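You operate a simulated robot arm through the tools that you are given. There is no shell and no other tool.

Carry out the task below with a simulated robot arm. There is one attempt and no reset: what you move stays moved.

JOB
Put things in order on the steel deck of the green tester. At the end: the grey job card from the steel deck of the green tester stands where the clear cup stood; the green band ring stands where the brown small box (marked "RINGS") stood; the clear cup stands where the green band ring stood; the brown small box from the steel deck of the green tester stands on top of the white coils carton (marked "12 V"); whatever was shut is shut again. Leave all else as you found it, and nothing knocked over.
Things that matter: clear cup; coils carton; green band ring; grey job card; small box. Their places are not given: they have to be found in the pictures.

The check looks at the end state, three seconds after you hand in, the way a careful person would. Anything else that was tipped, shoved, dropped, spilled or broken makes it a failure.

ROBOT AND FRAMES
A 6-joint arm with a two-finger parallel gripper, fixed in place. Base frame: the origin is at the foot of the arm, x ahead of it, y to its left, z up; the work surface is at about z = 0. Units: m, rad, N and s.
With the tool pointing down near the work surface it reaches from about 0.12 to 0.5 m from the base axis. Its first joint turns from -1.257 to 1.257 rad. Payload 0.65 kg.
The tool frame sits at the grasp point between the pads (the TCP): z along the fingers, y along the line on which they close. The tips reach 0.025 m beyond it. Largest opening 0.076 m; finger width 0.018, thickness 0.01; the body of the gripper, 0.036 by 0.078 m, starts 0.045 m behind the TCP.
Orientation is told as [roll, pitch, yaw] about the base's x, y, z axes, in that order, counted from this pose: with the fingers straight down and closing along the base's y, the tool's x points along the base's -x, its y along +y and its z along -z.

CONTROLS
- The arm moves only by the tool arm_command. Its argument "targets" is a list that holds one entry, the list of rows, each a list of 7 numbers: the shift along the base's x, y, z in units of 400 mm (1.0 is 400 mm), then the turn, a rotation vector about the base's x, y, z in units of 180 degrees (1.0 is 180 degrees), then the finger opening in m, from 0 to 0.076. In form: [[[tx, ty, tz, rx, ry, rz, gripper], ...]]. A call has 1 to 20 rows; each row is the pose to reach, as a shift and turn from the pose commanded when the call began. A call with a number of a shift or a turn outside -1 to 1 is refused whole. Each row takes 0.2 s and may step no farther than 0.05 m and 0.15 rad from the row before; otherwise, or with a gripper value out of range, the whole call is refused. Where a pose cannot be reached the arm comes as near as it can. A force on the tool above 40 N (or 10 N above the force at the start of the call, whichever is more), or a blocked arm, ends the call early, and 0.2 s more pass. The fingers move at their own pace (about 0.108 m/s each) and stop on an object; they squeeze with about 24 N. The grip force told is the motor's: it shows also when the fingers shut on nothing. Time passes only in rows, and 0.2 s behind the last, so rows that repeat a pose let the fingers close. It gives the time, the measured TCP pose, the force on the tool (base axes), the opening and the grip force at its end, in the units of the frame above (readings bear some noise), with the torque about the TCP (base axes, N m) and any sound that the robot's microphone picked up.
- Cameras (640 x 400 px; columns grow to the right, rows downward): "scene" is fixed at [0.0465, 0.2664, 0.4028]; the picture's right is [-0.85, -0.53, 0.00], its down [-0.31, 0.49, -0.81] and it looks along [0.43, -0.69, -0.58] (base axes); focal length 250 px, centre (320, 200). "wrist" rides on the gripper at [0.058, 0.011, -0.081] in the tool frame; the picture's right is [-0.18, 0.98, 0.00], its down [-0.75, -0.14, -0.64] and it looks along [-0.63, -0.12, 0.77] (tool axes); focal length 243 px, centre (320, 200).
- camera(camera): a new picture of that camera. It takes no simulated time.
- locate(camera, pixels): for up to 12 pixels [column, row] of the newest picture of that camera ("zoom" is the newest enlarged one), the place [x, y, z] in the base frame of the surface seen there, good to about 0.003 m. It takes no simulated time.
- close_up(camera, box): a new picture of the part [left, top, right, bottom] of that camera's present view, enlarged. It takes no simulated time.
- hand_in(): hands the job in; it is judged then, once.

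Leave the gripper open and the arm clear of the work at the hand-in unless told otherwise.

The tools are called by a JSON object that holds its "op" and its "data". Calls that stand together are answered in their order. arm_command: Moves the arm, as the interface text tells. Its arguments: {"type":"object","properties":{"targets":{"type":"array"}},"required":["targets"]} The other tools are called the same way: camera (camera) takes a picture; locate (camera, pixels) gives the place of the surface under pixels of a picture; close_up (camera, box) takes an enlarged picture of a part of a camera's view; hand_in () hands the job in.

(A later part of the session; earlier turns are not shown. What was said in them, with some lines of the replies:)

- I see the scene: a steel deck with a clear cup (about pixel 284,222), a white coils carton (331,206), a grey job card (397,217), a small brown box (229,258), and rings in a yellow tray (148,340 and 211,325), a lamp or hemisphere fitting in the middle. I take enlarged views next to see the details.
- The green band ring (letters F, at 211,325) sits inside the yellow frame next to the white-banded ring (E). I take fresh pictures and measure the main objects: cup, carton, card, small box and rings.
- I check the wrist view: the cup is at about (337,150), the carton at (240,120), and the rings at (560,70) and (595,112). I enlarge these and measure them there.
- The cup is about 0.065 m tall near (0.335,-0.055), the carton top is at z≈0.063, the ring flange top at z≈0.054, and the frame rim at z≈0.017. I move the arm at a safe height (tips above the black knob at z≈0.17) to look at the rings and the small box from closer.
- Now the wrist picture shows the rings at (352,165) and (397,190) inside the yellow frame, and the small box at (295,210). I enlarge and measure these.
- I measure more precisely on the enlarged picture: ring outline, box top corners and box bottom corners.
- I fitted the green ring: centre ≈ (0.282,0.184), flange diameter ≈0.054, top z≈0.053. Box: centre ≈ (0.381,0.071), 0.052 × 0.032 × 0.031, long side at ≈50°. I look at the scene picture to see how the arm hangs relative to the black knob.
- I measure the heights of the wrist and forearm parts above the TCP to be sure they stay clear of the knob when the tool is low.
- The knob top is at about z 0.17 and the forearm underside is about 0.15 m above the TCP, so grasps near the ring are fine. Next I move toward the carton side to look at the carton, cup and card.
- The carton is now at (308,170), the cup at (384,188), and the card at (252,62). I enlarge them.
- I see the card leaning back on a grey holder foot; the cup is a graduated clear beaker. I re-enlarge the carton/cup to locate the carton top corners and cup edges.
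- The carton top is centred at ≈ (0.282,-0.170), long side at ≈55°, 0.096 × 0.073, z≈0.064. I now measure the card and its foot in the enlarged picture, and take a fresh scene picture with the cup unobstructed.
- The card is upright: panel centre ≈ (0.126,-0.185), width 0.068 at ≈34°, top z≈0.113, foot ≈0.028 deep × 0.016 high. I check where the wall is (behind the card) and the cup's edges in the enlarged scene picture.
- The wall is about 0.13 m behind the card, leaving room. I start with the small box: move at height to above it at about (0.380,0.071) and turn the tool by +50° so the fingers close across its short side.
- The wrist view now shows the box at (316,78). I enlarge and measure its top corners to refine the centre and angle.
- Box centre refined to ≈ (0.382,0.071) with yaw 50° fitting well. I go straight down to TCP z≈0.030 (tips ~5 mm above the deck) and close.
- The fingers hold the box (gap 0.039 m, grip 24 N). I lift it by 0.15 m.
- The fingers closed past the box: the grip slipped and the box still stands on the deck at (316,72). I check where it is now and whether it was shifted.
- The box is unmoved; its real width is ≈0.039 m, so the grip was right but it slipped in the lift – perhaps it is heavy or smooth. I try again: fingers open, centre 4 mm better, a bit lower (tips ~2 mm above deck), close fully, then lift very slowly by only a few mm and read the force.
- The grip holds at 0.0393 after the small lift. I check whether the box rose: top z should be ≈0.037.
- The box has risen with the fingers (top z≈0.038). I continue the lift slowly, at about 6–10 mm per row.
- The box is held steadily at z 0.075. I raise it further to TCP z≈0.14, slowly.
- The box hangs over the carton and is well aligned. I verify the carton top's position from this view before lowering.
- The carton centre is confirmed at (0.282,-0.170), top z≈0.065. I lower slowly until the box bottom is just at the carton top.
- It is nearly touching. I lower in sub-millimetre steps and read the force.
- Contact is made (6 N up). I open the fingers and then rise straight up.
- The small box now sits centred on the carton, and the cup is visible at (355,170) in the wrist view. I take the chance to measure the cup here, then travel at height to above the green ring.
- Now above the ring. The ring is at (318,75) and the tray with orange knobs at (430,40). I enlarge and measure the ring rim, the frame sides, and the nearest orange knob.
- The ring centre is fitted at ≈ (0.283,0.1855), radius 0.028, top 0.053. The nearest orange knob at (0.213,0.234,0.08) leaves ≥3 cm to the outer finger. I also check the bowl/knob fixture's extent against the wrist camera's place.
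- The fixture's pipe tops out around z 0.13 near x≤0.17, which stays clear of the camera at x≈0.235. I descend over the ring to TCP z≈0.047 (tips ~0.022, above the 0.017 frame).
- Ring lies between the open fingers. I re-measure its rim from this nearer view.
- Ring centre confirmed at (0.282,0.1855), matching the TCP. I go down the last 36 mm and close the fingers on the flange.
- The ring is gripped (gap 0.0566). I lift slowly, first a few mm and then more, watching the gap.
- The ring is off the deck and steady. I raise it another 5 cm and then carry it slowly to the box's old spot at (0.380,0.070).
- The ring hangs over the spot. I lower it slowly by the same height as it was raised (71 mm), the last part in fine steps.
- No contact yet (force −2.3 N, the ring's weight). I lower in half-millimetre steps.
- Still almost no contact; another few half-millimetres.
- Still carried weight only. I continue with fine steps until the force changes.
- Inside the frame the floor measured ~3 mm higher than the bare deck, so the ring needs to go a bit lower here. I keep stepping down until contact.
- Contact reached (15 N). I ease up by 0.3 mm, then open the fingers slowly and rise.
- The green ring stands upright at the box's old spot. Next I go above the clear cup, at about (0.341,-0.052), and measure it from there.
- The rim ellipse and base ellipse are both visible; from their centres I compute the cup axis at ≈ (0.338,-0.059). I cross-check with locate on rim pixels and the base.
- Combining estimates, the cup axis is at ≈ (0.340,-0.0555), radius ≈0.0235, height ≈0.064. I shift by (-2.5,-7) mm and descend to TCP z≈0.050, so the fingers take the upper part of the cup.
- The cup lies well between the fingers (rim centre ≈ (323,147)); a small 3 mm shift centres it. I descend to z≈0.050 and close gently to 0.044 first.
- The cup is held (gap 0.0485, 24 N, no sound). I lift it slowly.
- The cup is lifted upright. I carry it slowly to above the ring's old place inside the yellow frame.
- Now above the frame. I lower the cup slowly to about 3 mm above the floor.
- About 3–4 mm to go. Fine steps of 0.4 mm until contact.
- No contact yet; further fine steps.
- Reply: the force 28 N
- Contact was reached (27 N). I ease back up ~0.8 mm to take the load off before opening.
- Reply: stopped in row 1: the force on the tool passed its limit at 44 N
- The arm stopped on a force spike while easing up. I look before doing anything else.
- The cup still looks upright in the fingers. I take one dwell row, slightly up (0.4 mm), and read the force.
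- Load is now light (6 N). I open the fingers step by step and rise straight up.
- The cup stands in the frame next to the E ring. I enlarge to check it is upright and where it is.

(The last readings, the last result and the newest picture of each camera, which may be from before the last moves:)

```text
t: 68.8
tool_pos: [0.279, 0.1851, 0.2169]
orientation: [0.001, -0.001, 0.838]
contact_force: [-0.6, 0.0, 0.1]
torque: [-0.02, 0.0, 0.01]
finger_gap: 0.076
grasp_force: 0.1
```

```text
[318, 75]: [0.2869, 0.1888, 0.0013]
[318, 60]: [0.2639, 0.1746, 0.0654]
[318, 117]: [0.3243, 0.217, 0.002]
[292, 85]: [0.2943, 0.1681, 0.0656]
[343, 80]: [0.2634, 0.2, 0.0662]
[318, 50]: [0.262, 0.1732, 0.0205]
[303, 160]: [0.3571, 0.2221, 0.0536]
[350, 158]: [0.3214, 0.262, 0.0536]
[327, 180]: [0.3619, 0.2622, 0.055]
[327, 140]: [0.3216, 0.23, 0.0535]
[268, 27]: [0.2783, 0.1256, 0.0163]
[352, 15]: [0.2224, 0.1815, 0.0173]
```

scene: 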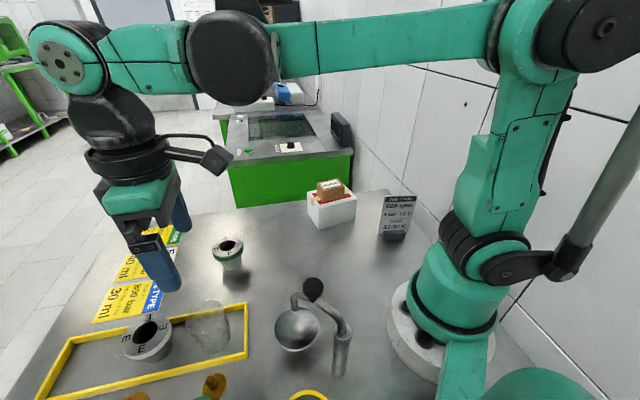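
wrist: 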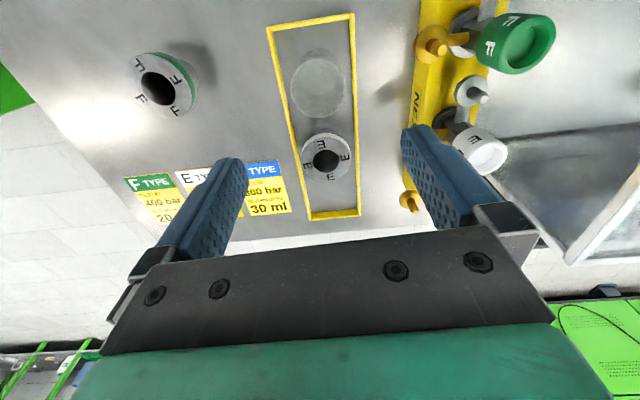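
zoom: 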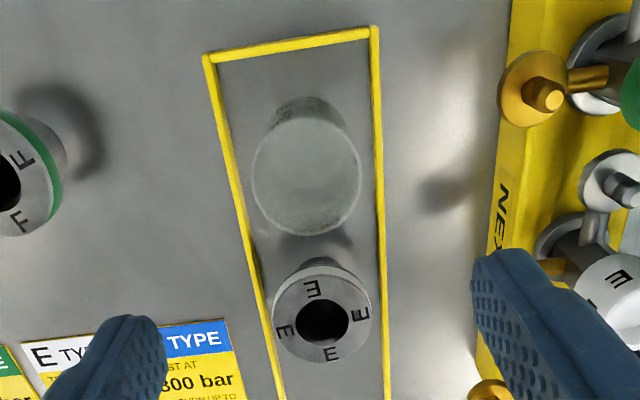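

The cup stands upright at ≈ (0.281,0.187), and the E ring has not moved. Now the card: I raise a little and travel to above it at (0.126,-0.185), turning the tool to +34° so the fingers close across the thin panel.

{"op": "arm_command", "data": {"targets": [[[-0.01, -0.025, 0.03, 0, 0, -0.003, 0.076], [-0.035, -0.085, 0.06, 0, 0, -0.009, 0.076], [-0.07, -0.17, 0.075, 0, 0, -0.016, 0.076], [-0.108, -0.262, 0.075, 0, 0, -0.024, 0.076], [-0.147, -0.355, 0.075, 0, 0, -0.032, 0.076], [-0.185, -0.447, 0.075, 0, 0, -0.04, 0.076], [-0.223, -0.54, 0.075, 0, 0, -0.048, 0.076], [-0.262, -0.632, 0.075, 0, 0, -0.055, 0.076], [-0.3, -0.725, 0.075, 0, 0, -0.063, 0.076], [-0.335, -0.81, 0.075, 0, 0, -0.07, 0.076], [-0.362, -0.875, 0.075, 0, 0, -0.075, 0.076], [-0.3825, -0.925, 0.075, 0, 0, -0.0778, 0.076], [-0.3825, -0.925, 0.075, 0, 0, -0.0778, 0.076]]]}}

{"op": "camera", "data": {"camera": "wrist"}}

{"op": "camera", "data": {"camera": "scene"}}

```text
t: 71.6
tool_pos: [0.1249, -0.1874, 0.2446]
orientation: [0.001, 0.0, 0.593]
contact_force: [-0.2, -1.2, 0.1]
torque: [-0.01, -0.02, 0.0]
finger_gap: 0.0759
grasp_force: 0.1
```

```text
taken
```

wrist: 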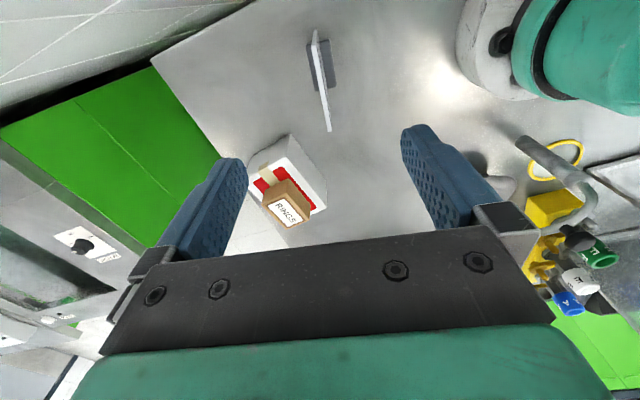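

```text
taken
```

scene: 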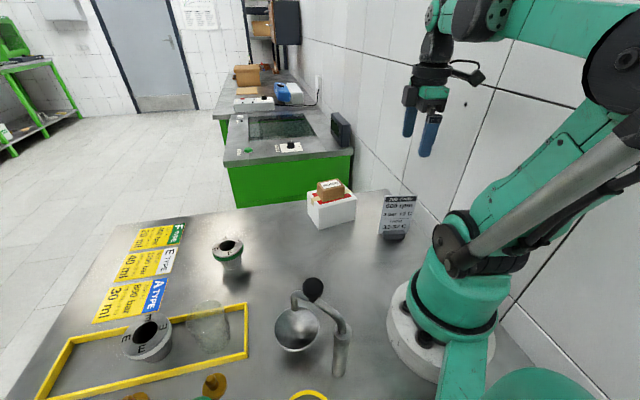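

The card is now seen from above, edge-on, at (322,80) between the fingers. I enlarge and measure its top edge ends and foot.

{"op": "close_up", "data": {"camera": "wrist", "box": [270, 15, 380, 145]}}

{"op": "locate", "data": {"camera": "zoom", "pixels": [[315, 60], [322, 130], [330, 200], [338, 270], [347, 350], [300, 110], [360, 100], [372, 210], [310, 200], [318, 90], [326, 165], [342, 310]]}}

```text
3.08 times, centred on (325, 80) of wrist
```

zoom: 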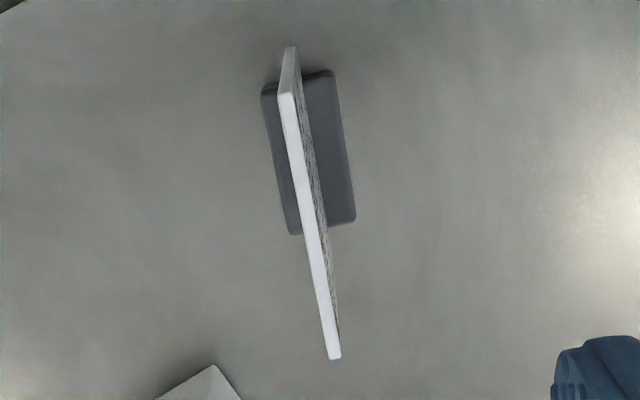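

```text
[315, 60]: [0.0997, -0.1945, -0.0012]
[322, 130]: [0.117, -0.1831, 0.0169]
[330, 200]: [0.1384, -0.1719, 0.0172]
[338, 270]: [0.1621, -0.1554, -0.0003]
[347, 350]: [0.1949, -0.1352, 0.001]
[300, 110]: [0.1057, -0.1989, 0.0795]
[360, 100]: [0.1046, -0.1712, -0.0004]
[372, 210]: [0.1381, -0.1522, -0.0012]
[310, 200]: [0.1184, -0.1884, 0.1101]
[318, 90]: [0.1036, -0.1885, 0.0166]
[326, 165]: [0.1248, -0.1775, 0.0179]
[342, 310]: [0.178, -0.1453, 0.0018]
```

I measure along the bright top edge of the card: from (287,100) to (333,350) in the enlarged picture.

{"op": "locate", "data": {"camera": "zoom", "pixels": [[287, 100], [293, 130], [300, 170], [307, 210], [315, 250], [322, 290], [329, 330], [333, 352], [282, 97], [340, 355], [270, 95], [350, 218]]}}

```text
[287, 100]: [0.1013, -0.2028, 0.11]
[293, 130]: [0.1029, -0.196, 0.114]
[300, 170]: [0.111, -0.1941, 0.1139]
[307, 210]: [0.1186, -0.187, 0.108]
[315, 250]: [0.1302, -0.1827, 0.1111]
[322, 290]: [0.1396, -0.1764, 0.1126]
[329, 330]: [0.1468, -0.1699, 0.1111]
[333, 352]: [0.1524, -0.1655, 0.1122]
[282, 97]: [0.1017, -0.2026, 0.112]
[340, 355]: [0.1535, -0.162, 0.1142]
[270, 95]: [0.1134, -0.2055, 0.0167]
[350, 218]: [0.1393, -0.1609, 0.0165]
```

The card's top edge runs at ≈35.5°, centre ≈ (0.127,-0.184), and lies almost exactly under the TCP. I turn 1.4° more and descend to z≈0.12 first.

{"op": "arm_command", "data": {"targets": [[[-0.0025, 0.0037, -0.03, 0, 0, 0.004, 0.076], [-0.0025, 0.0037, -0.1, 0, 0, 0.008, 0.076], [-0.0025, 0.0037, -0.18, 0, 0, 0.008, 0.076], [-0.0025, 0.0037, -0.25, 0, 0, 0.008, 0.076], [-0.0025, 0.0037, -0.3, 0, 0, 0.008, 0.076], [-0.0025, 0.0037, -0.3, 0, 0, 0.008, 0.076]]]}}

{"op": "camera", "data": {"camera": "wrist"}}

{"op": "camera", "data": {"camera": "scene"}}

```text
t: 73.0
tool_pos: [0.1287, -0.1863, 0.1247]
orientation: [0.0, 0.0, 0.62]
contact_force: [0.0, 0.4, 0.2]
torque: [-0.01, 0.01, 0.01]
finger_gap: 0.076
grasp_force: 0.1
```

```text
taken
```

wrist: 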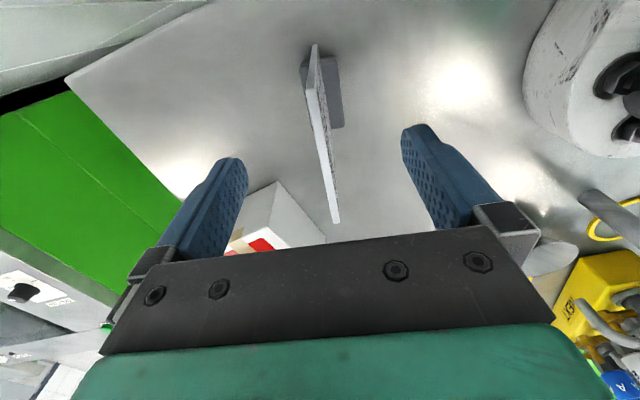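

```text
taken
```

scene: 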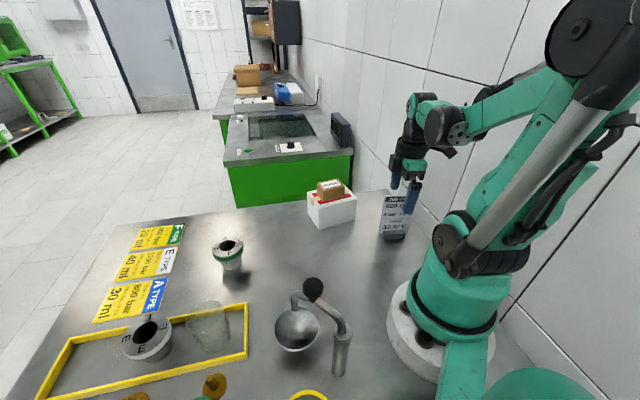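

The card is centred along the fingers and 2.7 mm off sideways; I correct that and go down to z≈0.080 (tips 0.055, gripper body above the card's top).

{"op": "arm_command", "data": {"targets": [[[-0.0038, 0.0056, 0, 0, 0, 0, 0.076], [-0.0038, 0.0056, -0.04, 0, 0, 0, 0.076], [-0.0038, 0.0056, -0.08, 0, 0, 0, 0.076], [-0.0038, 0.0056, -0.105, 0, 0, 0, 0.076], [-0.0038, 0.0056, -0.112, 0, 0, 0, 0.076], [-0.0038, 0.0056, -0.112, 0, 0, 0, 0.076]]]}}

{"op": "camera", "data": {"camera": "wrist"}}

{"op": "close_up", "data": {"camera": "scene", "box": [340, 120, 480, 250]}}

```text
t: 74.4
tool_pos: [0.1255, -0.1844, 0.0777]
orientation: [0.001, 0.0, 0.619]
contact_force: [0.3, 0.1, -0.1]
torque: [0.0, 0.04, 0.03]
finger_gap: 0.076
grasp_force: 0.0
```

```text
taken
```

wrist: 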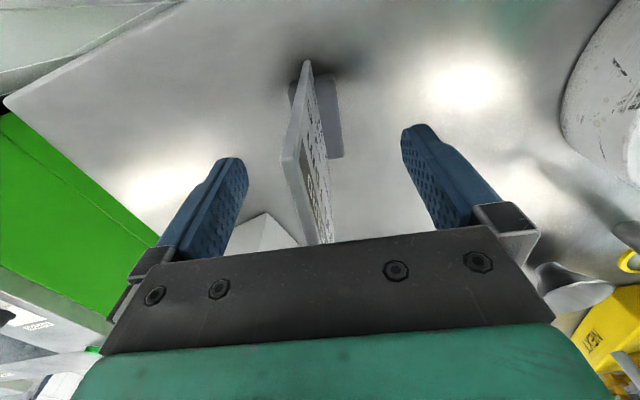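

```text
3.08 times, centred on (410, 185) of scene
```

zoom: 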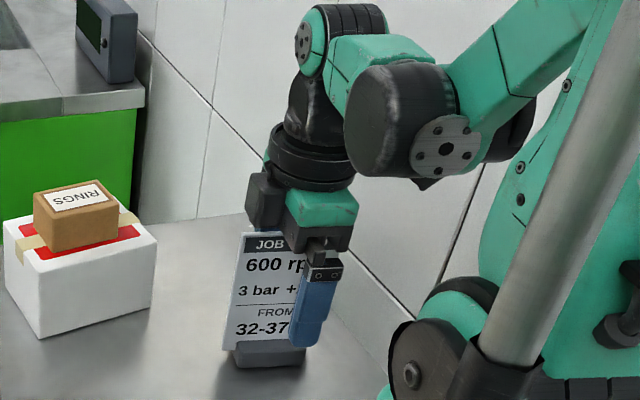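

The card is now centred between the fingers. I close slowly.

{"op": "arm_command", "data": {"targets": [[[0, 0, 0, 0, 0, 0, 0.06], [0, 0, 0, 0, 0, 0, 0.045], [0, 0, 0, 0, 0, 0, 0.03], [0, 0, 0, 0, 0, 0, 0.02], [0, 0, 0, 0, 0, 0, 0.014], [0, 0, 0, 0, 0, 0, 0.01], [0, 0, 0, 0, 0, 0, 0.007], [0, 0, 0, 0, 0, 0, 0.005], [0, 0, 0, 0, 0, 0, 0.003], [0, 0, 0, 0, 0, 0, 0.0], [0, 0, 0, 0, 0, 0, 0.0]]]}}

{"op": "camera", "data": {"camera": "wrist"}}

{"op": "close_up", "data": {"camera": "scene", "box": [340, 150, 460, 250]}}

```text
t: 76.8
tool_pos: [0.1253, -0.1842, 0.0784]
orientation: [-0.001, -0.001, 0.619]
contact_force: [0.1, -0.7, -0.8]
torque: [-0.01, 0.03, 0.05]
finger_gap: 0.0036
grasp_force: 24.0
```

```text
taken
```

wrist: 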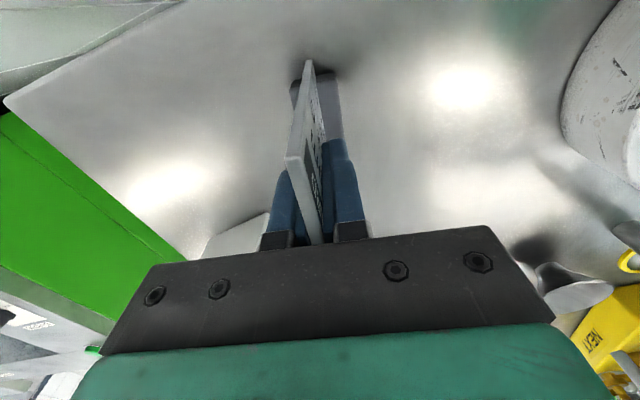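

```text
4.00 times, centred on (400, 200) of scene
```

zoom: 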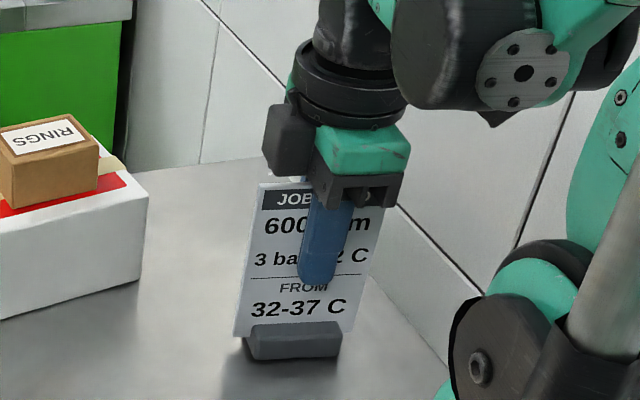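

The panel is gripped (3.6 mm thick, 24 N). I lift slowly.

{"op": "arm_command", "data": {"targets": [[[0, 0, 0.002, 0, 0, 0, 0.0], [0, 0, 0.006, 0, 0, 0, 0.0], [0, 0, 0.012, 0, 0, 0, 0.0], [0, 0, 0.022, 0, 0, 0, 0.0], [0, 0, 0.037, 0, 0, 0, 0.0], [0, 0, 0.055, 0, 0, 0, 0.0], [0, 0, 0.077, 0, 0, 0, 0.0], [0, 0, 0.1, 0, 0, 0, 0.0], [0, 0, 0.125, 0, 0, 0, 0.0], [0, 0, 0.15, 0, 0, 0, 0.0], [0, 0, 0.175, 0, 0, 0, 0.0], [0, 0, 0.2, 0, 0, 0, 0.0], [0, 0, 0.225, 0, 0, 0, 0.0], [0, 0, 0.25, 0, 0, 0, 0.0], [0, 0, 0.275, 0, 0, 0, 0.0], [0, 0, 0.295, 0, 0, 0, 0.0], [0, 0, 0.305, 0, 0, 0, 0.0], [0, 0, 0.305, 0, 0, 0, 0.0]]]}}

{"op": "camera", "data": {"camera": "scene"}}

{"op": "camera", "data": {"camera": "wrist"}}

```text
t: 80.6
tool_pos: [0.1263, -0.1825, 0.2024]
orientation: [0.0, -0.002, 0.62]
contact_force: [0.0, 0.4, 0.0]
torque: [-0.01, -0.02, -0.01]
finger_gap: 0.0037
grasp_force: 24.0
```

```text
taken
```

scene: 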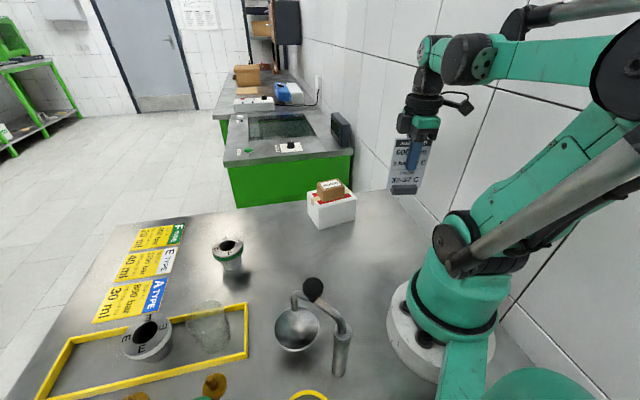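

```text
taken
```

wrist: 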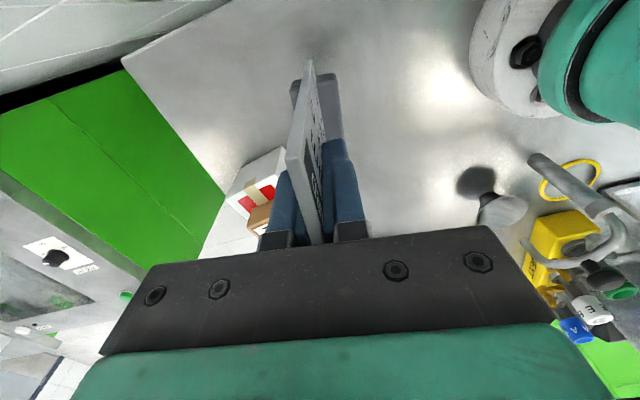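

The card hangs straight. I carry it slowly to the cup's old place at (0.339,-0.056), its foot at z≈0.12, above the carton and box.

{"op": "arm_command", "data": {"targets": [[[0.012, 0.007, 0, 0, 0, 0, 0.0], [0.035, 0.021, 0, 0, 0, 0, 0.0], [0.07, 0.042, 0, 0, 0, 0, 0.0], [0.11, 0.066, 0, 0, 0, 0, 0.0], [0.15, 0.09, 0, 0, 0, 0, 0.0], [0.19, 0.114, 0, 0, 0, 0, 0.0], [0.23, 0.138, 0, 0, 0, 0, 0.0], [0.27, 0.162, 0, 0, 0, 0, 0.0], [0.31, 0.186, 0, 0, 0, 0, 0.0], [0.35, 0.21, 0, 0, 0, 0, 0.0], [0.39, 0.234, 0, 0, 0, 0, 0.0], [0.43, 0.258, 0, 0, 0, 0, 0.0], [0.465, 0.279, 0, 0, 0, 0, 0.0], [0.495, 0.297, 0, 0, 0, 0, 0.0], [0.517, 0.31, 0, 0, 0, 0, 0.0], [0.528, 0.3165, 0, 0, 0, 0, 0.0], [0.533, 0.3195, 0, 0, 0, 0, 0.0], [0.533, 0.3195, 0, 0, 0, 0, 0.0]]]}}

{"op": "camera", "data": {"camera": "scene"}}

{"op": "camera", "data": {"camera": "wrist"}}

```text
t: 84.4
tool_pos: [0.3375, -0.0541, 0.2002]
orientation: [0.0, -0.002, 0.62]
contact_force: [-0.2, 0.7, -0.4]
torque: [0.02, 0.01, -0.01]
finger_gap: 0.0033
grasp_force: 24.6
```

```text
taken
```

scene: 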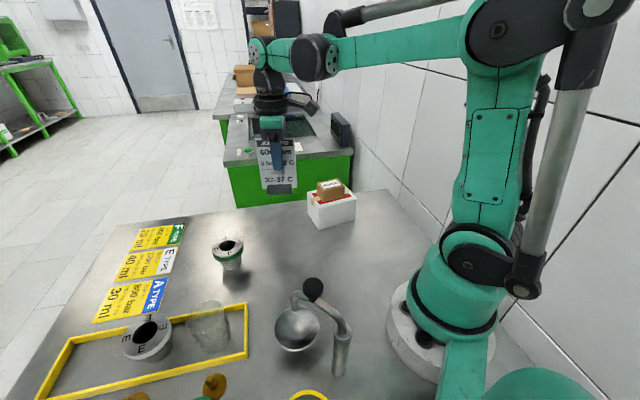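

```text
taken
```

wrist: 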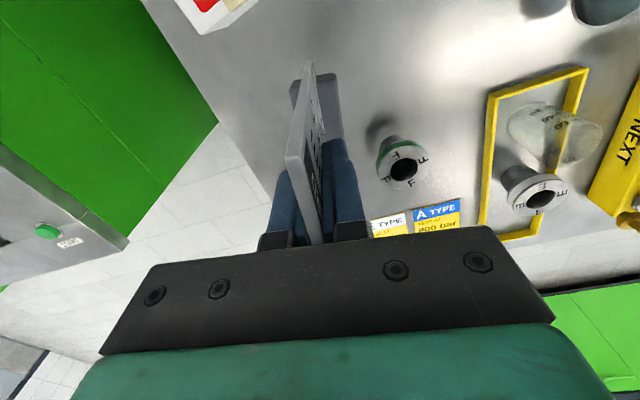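

In place above the spot. I lower slowly by 0.118 m, leaving a few mm.

{"op": "arm_command", "data": {"targets": [[[0.001, -0.002, -0.012, 0, 0, 0, 0.0], [0.002, -0.004, -0.035, 0, 0, 0, 0.0], [0.002, -0.004, -0.065, 0, 0, 0, 0.0], [0.002, -0.004, -0.095, 0, 0, 0, 0.0], [0.002, -0.004, -0.125, 0, 0, 0, 0.0], [0.002, -0.004, -0.155, 0, 0, 0, 0.0], [0.002, -0.004, -0.185, 0, 0, 0, 0.0], [0.002, -0.004, -0.215, 0, 0, 0, 0.0], [0.002, -0.004, -0.242, 0, 0, 0, 0.0], [0.002, -0.004, -0.265, 0, 0, 0, 0.0], [0.002, -0.004, -0.28, 0, 0, 0, 0.0], [0.002, -0.004, -0.29, 0, 0, 0, 0.0], [0.002, -0.004, -0.295, 0, 0, 0, 0.0], [0.002, -0.004, -0.295, 0, 0, 0, 0.0]]]}}

{"op": "close_up", "data": {"camera": "scene", "box": [230, 150, 350, 250]}}

```text
t: 87.4
tool_pos: [0.3379, -0.0578, 0.0825]
orientation: [0.0, -0.001, 0.62]
contact_force: [0.4, -0.5, -1.5]
torque: [0.03, -0.01, 0.03]
finger_gap: 0.0033
grasp_force: 24.2
```

```text
4.00 times, centred on (290, 200) of scene
```

zoom: 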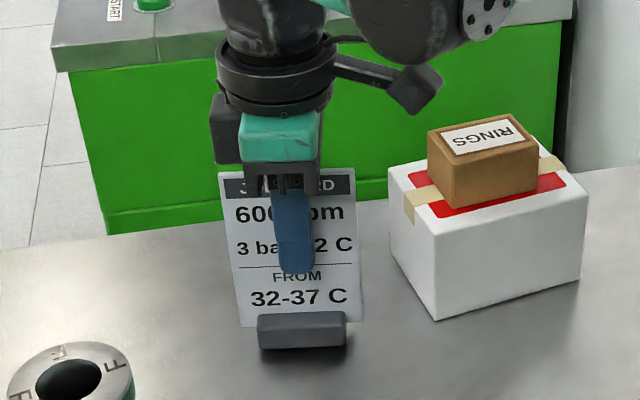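

About 4 mm left. Fine steps of ~0.8 mm, then smaller.

{"op": "arm_command", "data": {"targets": [[[0, 0, -0.002, 0, 0, 0, 0.0], [0, 0, -0.004, 0, 0, 0, 0.0], [0, 0, -0.006, 0, 0, 0, 0.0], [0, 0, -0.008, 0, 0, 0, 0.0], [0, 0, -0.008, 0, 0, 0, 0.0]]]}}

```text
t: 88.6
tool_pos: [0.3372, -0.057, 0.0799]
orientation: [0.0, -0.002, 0.62]
contact_force: [0.3, 0.1, -0.9]
torque: [0.02, 0.01, 0.0]
finger_gap: 0.0036
grasp_force: 23.7
```

Not touching yet. Half-millimetre steps, one short call at a time.

{"op": "arm_command", "data": {"targets": [[[0, 0, -0.001, 0, 0, 0, 0.0], [0, 0, -0.002, 0, 0, 0, 0.0], [0, 0, -0.002, 0, 0, 0, 0.0]]]}}

```text
t: 89.4
tool_pos: [0.3385, -0.0553, 0.079]
orientation: [0.0, -0.001, 0.62]
contact_force: [0.1, 0.2, -0.8]
torque: [0.04, -0.01, -0.01]
finger_gap: 0.0033
grasp_force: 23.8
```

Still free. Another 0.6 mm.

{"op": "arm_command", "data": {"targets": [[[0, 0, -0.0008, 0, 0, 0, 0.0], [0, 0, -0.0015, 0, 0, 0, 0.0], [0, 0, -0.0015, 0, 0, 0, 0.0]]]}}

```text
t: 90.2
tool_pos: [0.3383, -0.056, 0.0778]
orientation: [0.001, -0.001, 0.619]
contact_force: [-0.3, 0.3, -0.5]
torque: [0.02, 0.0, -0.01]
finger_gap: 0.0037
grasp_force: 24.2
```

{"op": "arm_command", "data": {"targets": [[[0, 0, -0.0008, 0, 0, 0, 0.0], [0, 0, -0.0015, 0, 0, 0, 0.0], [0, 0, -0.0015, 0, 0, 0, 0.0]]]}}

{"op": "close_up", "data": {"camera": "scene", "box": [260, 200, 330, 250]}}

```text
t: 91.0
tool_pos: [0.3388, -0.0559, 0.078]
orientation: [-0.001, -0.002, 0.62]
contact_force: [-1.8, 3.8, 19.0]
torque: [0.23, 0.08, 0.03]
finger_gap: 0.0035
grasp_force: 24.2
```

```text
8.00 times, centred on (295, 225) of scene
```

zoom: 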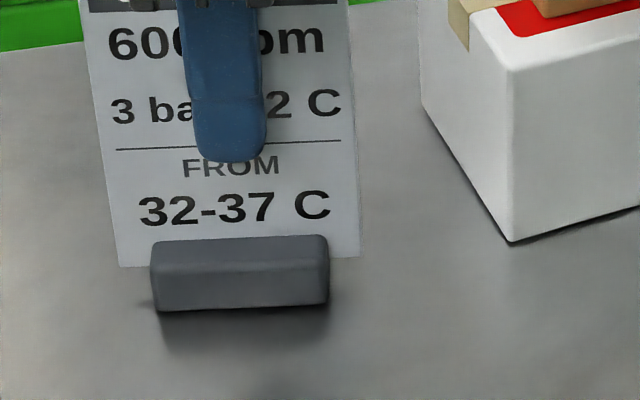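

Contact (19 N). I ease up 0.3 mm and re-read the force.

{"op": "arm_command", "data": {"targets": [[[0, 0, 0.0008, 0, 0, 0, 0.0], [0, 0, 0.0008, 0, 0, 0, 0.0]]]}}

```text
t: 91.6
tool_pos: [0.3375, -0.0564, 0.0773]
orientation: [0.0, -0.002, 0.62]
contact_force: [1.2, 3.1, 8.7]
torque: [0.18, -0.14, 0.01]
finger_gap: 0.0034
grasp_force: 23.3
```

Load is small (9 N). I open slowly and rise straight up.

{"op": "arm_command", "data": {"targets": [[[0, 0, 0, 0, 0, 0, 0.006], [0, 0, 0, 0, 0, 0, 0.01], [0, 0, 0, 0, 0, 0, 0.018], [0, 0, 0, 0, 0, 0, 0.03], [0, 0, 0, 0, 0, 0, 0.045], [0, 0, 0, 0, 0, 0, 0.06], [0, 0, 0, 0, 0, 0, 0.076], [0, 0, 0, 0, 0, 0, 0.076], [0, 0, 0.02, 0, 0, 0, 0.076], [0, 0, 0.06, 0, 0, 0, 0.076], [0, 0, 0.12, 0, 0, 0, 0.076], [0, 0, 0.2, 0, 0, 0, 0.076], [0, 0, 0.28, 0, 0, 0, 0.076], [0, 0, 0.36, 0, 0, 0, 0.076], [0, 0, 0.4, 0, 0, 0, 0.076], [0, 0, 0.4, 0, 0, 0, 0.076]]]}}

{"op": "camera", "data": {"camera": "scene"}}

{"op": "camera", "data": {"camera": "wrist"}}

```text
t: 95.0
tool_pos: [0.3377, -0.0586, 0.2405]
orientation: [0.0, -0.001, 0.62]
contact_force: [-0.7, 0.3, 0.3]
torque: [0.0, -0.01, -0.01]
finger_gap: 0.076
grasp_force: 0.0
```

```text
taken
```

scene: 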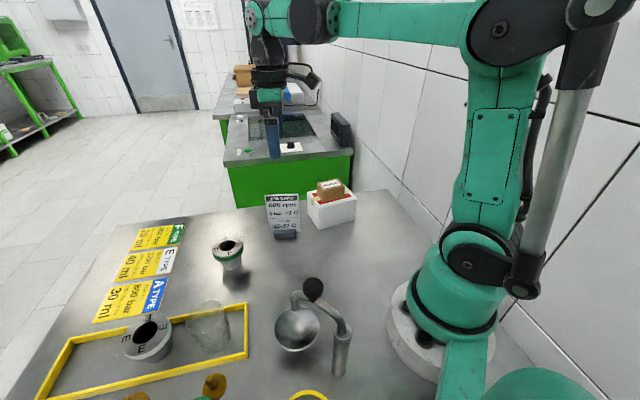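

```text
taken
```

wrist: 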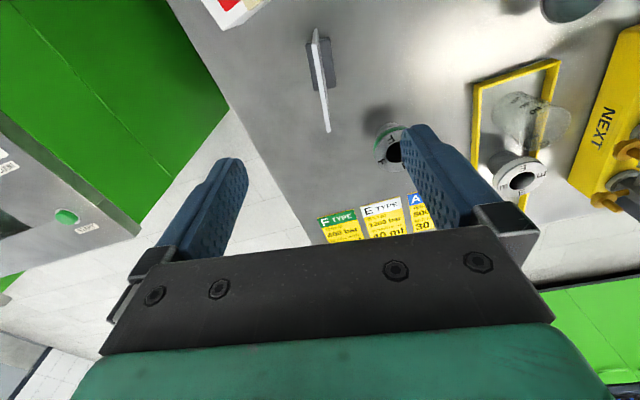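

All four items are placed. I check each with close-ups, then back off to the starting pose.

{"op": "close_up", "data": {"camera": "scene", "box": [190, 170, 390, 300]}}

{"op": "locate", "data": {"camera": "zoom", "pixels": [[250, 95], [355, 95], [300, 85], [275, 215], [340, 215], [310, 200], [125, 235], [95, 250], [170, 245], [410, 110], [430, 170], [370, 90]]}}

{"op": "arm_command", "data": {"targets": [[[-0.02, 0, 0.04, 0, 0, -0.02, 0.076], [-0.06, -0.001, 0.06, 0, 0, -0.045, 0.076], [-0.11, -0.003, 0.07, 0, 0, -0.08, 0.076], [-0.16, -0.005, 0.07, 0, 0, -0.115, 0.076], [-0.21, -0.006, 0.07, 0, 0, -0.15, 0.076], [-0.24, -0.007, 0.07, 0, 0, -0.18, 0.076], [-0.248, -0.007, 0.07, 0, 0, -0.197, 0.076], [-0.248, -0.007, 0.07, 0, 0, -0.197, 0.076]]]}}

{"op": "camera", "data": {"camera": "scene"}}

{"op": "camera", "data": {"camera": "wrist"}}

```text
3.08 times, centred on (290, 235) of scene
```

zoom: 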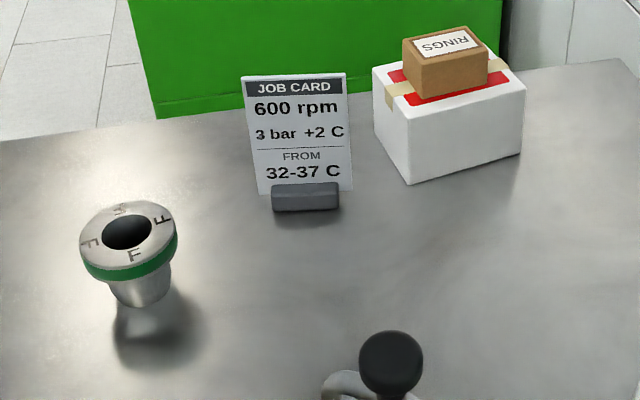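

```text
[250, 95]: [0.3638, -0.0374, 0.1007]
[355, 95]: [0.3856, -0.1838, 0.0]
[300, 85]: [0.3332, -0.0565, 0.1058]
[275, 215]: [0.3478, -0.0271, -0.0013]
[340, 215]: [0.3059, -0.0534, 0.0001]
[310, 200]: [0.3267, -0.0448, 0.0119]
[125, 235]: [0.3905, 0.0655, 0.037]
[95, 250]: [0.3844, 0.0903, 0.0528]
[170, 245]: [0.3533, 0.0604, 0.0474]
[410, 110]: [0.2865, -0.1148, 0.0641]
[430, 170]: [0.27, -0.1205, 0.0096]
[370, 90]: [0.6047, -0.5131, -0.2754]
```

```text
t: 96.8
tool_pos: [0.2397, -0.0585, 0.2671]
orientation: [0.001, -0.003, -0.003]
contact_force: [-0.1, 0.0, 0.9]
torque: [-0.02, 0.03, -0.01]
finger_gap: 0.0757
grasp_force: 0.1
```

```text
taken
```

scene: 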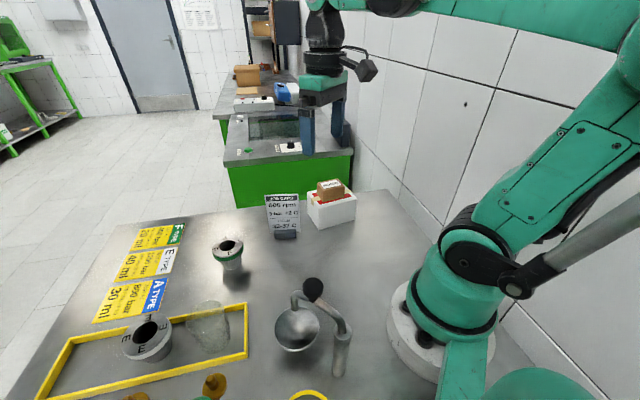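

```text
taken
```

wrist: 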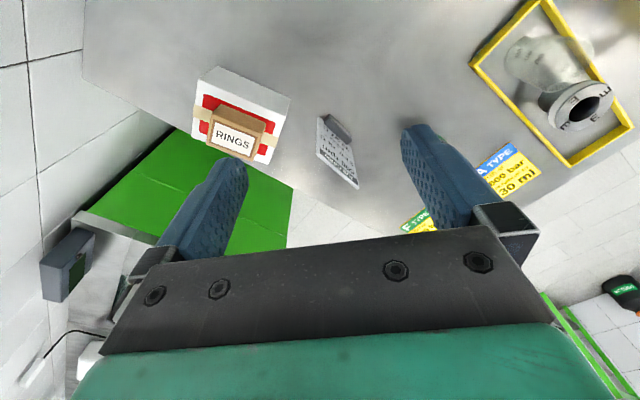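

Everything stands: the card upright at the cup's place, the ring at the box's place, the cup in the frame, and the box on the carton. The arm is open and clear. One last close-up of the ring and cup before handing in.

{"op": "close_up", "data": {"camera": "scene", "box": [90, 210, 270, 380]}}

{"op": "close_up", "data": {"camera": "wrist", "box": [170, 50, 400, 200]}}

```text
2.35 times, centred on (180, 295) of scene
```

zoom: 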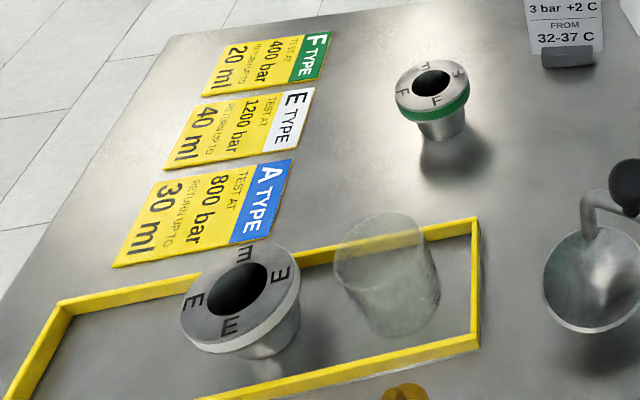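

```text
2.67 times, centred on (285, 125) of wrist
```

zoom: 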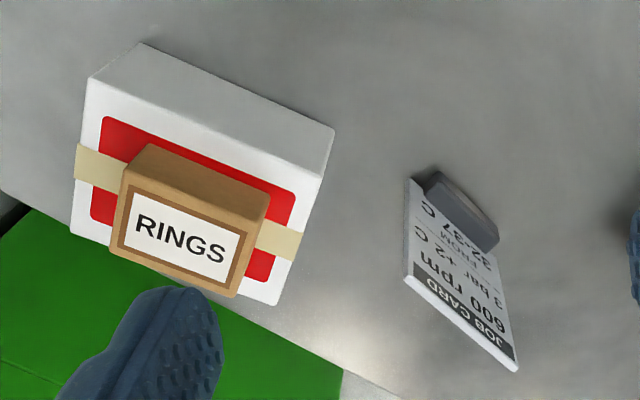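

All is in order and upright, nothing else was moved, and the gripper is open and clear of the work. I hand in the job.

{"op": "hand_in", "data": {}}

```text
The job is handed in.
```

The job is handed in. All four items are upright in their new places, as the last pictures showed:

- **Small box:** it sits centred on top of the white coils carton. My first lift slipped and left the box standing on the deck in its place. The second, slower lift held.
- **Green band ring:** it stands where the small box stood, at about (0.380, 0.070).
- **Clear cup:** it stands inside the yellow frame where the ring stood, within a few millimetres. While I was setting it down the arm stopped once on a force spike of 44 N, but I saw no damage to the cup afterwards.
- **Grey job card:** it stands where the cup stood, at about (0.338, -0.056). That spot is my best estimate of the cup's centre, because the clear cup was hard to measure.

I saw nothing else moved, and the neighbouring E ring stayed put. I did not open anything, so nothing needed shutting. The gripper is open and the arm is back near its starting pose, clear of the work.
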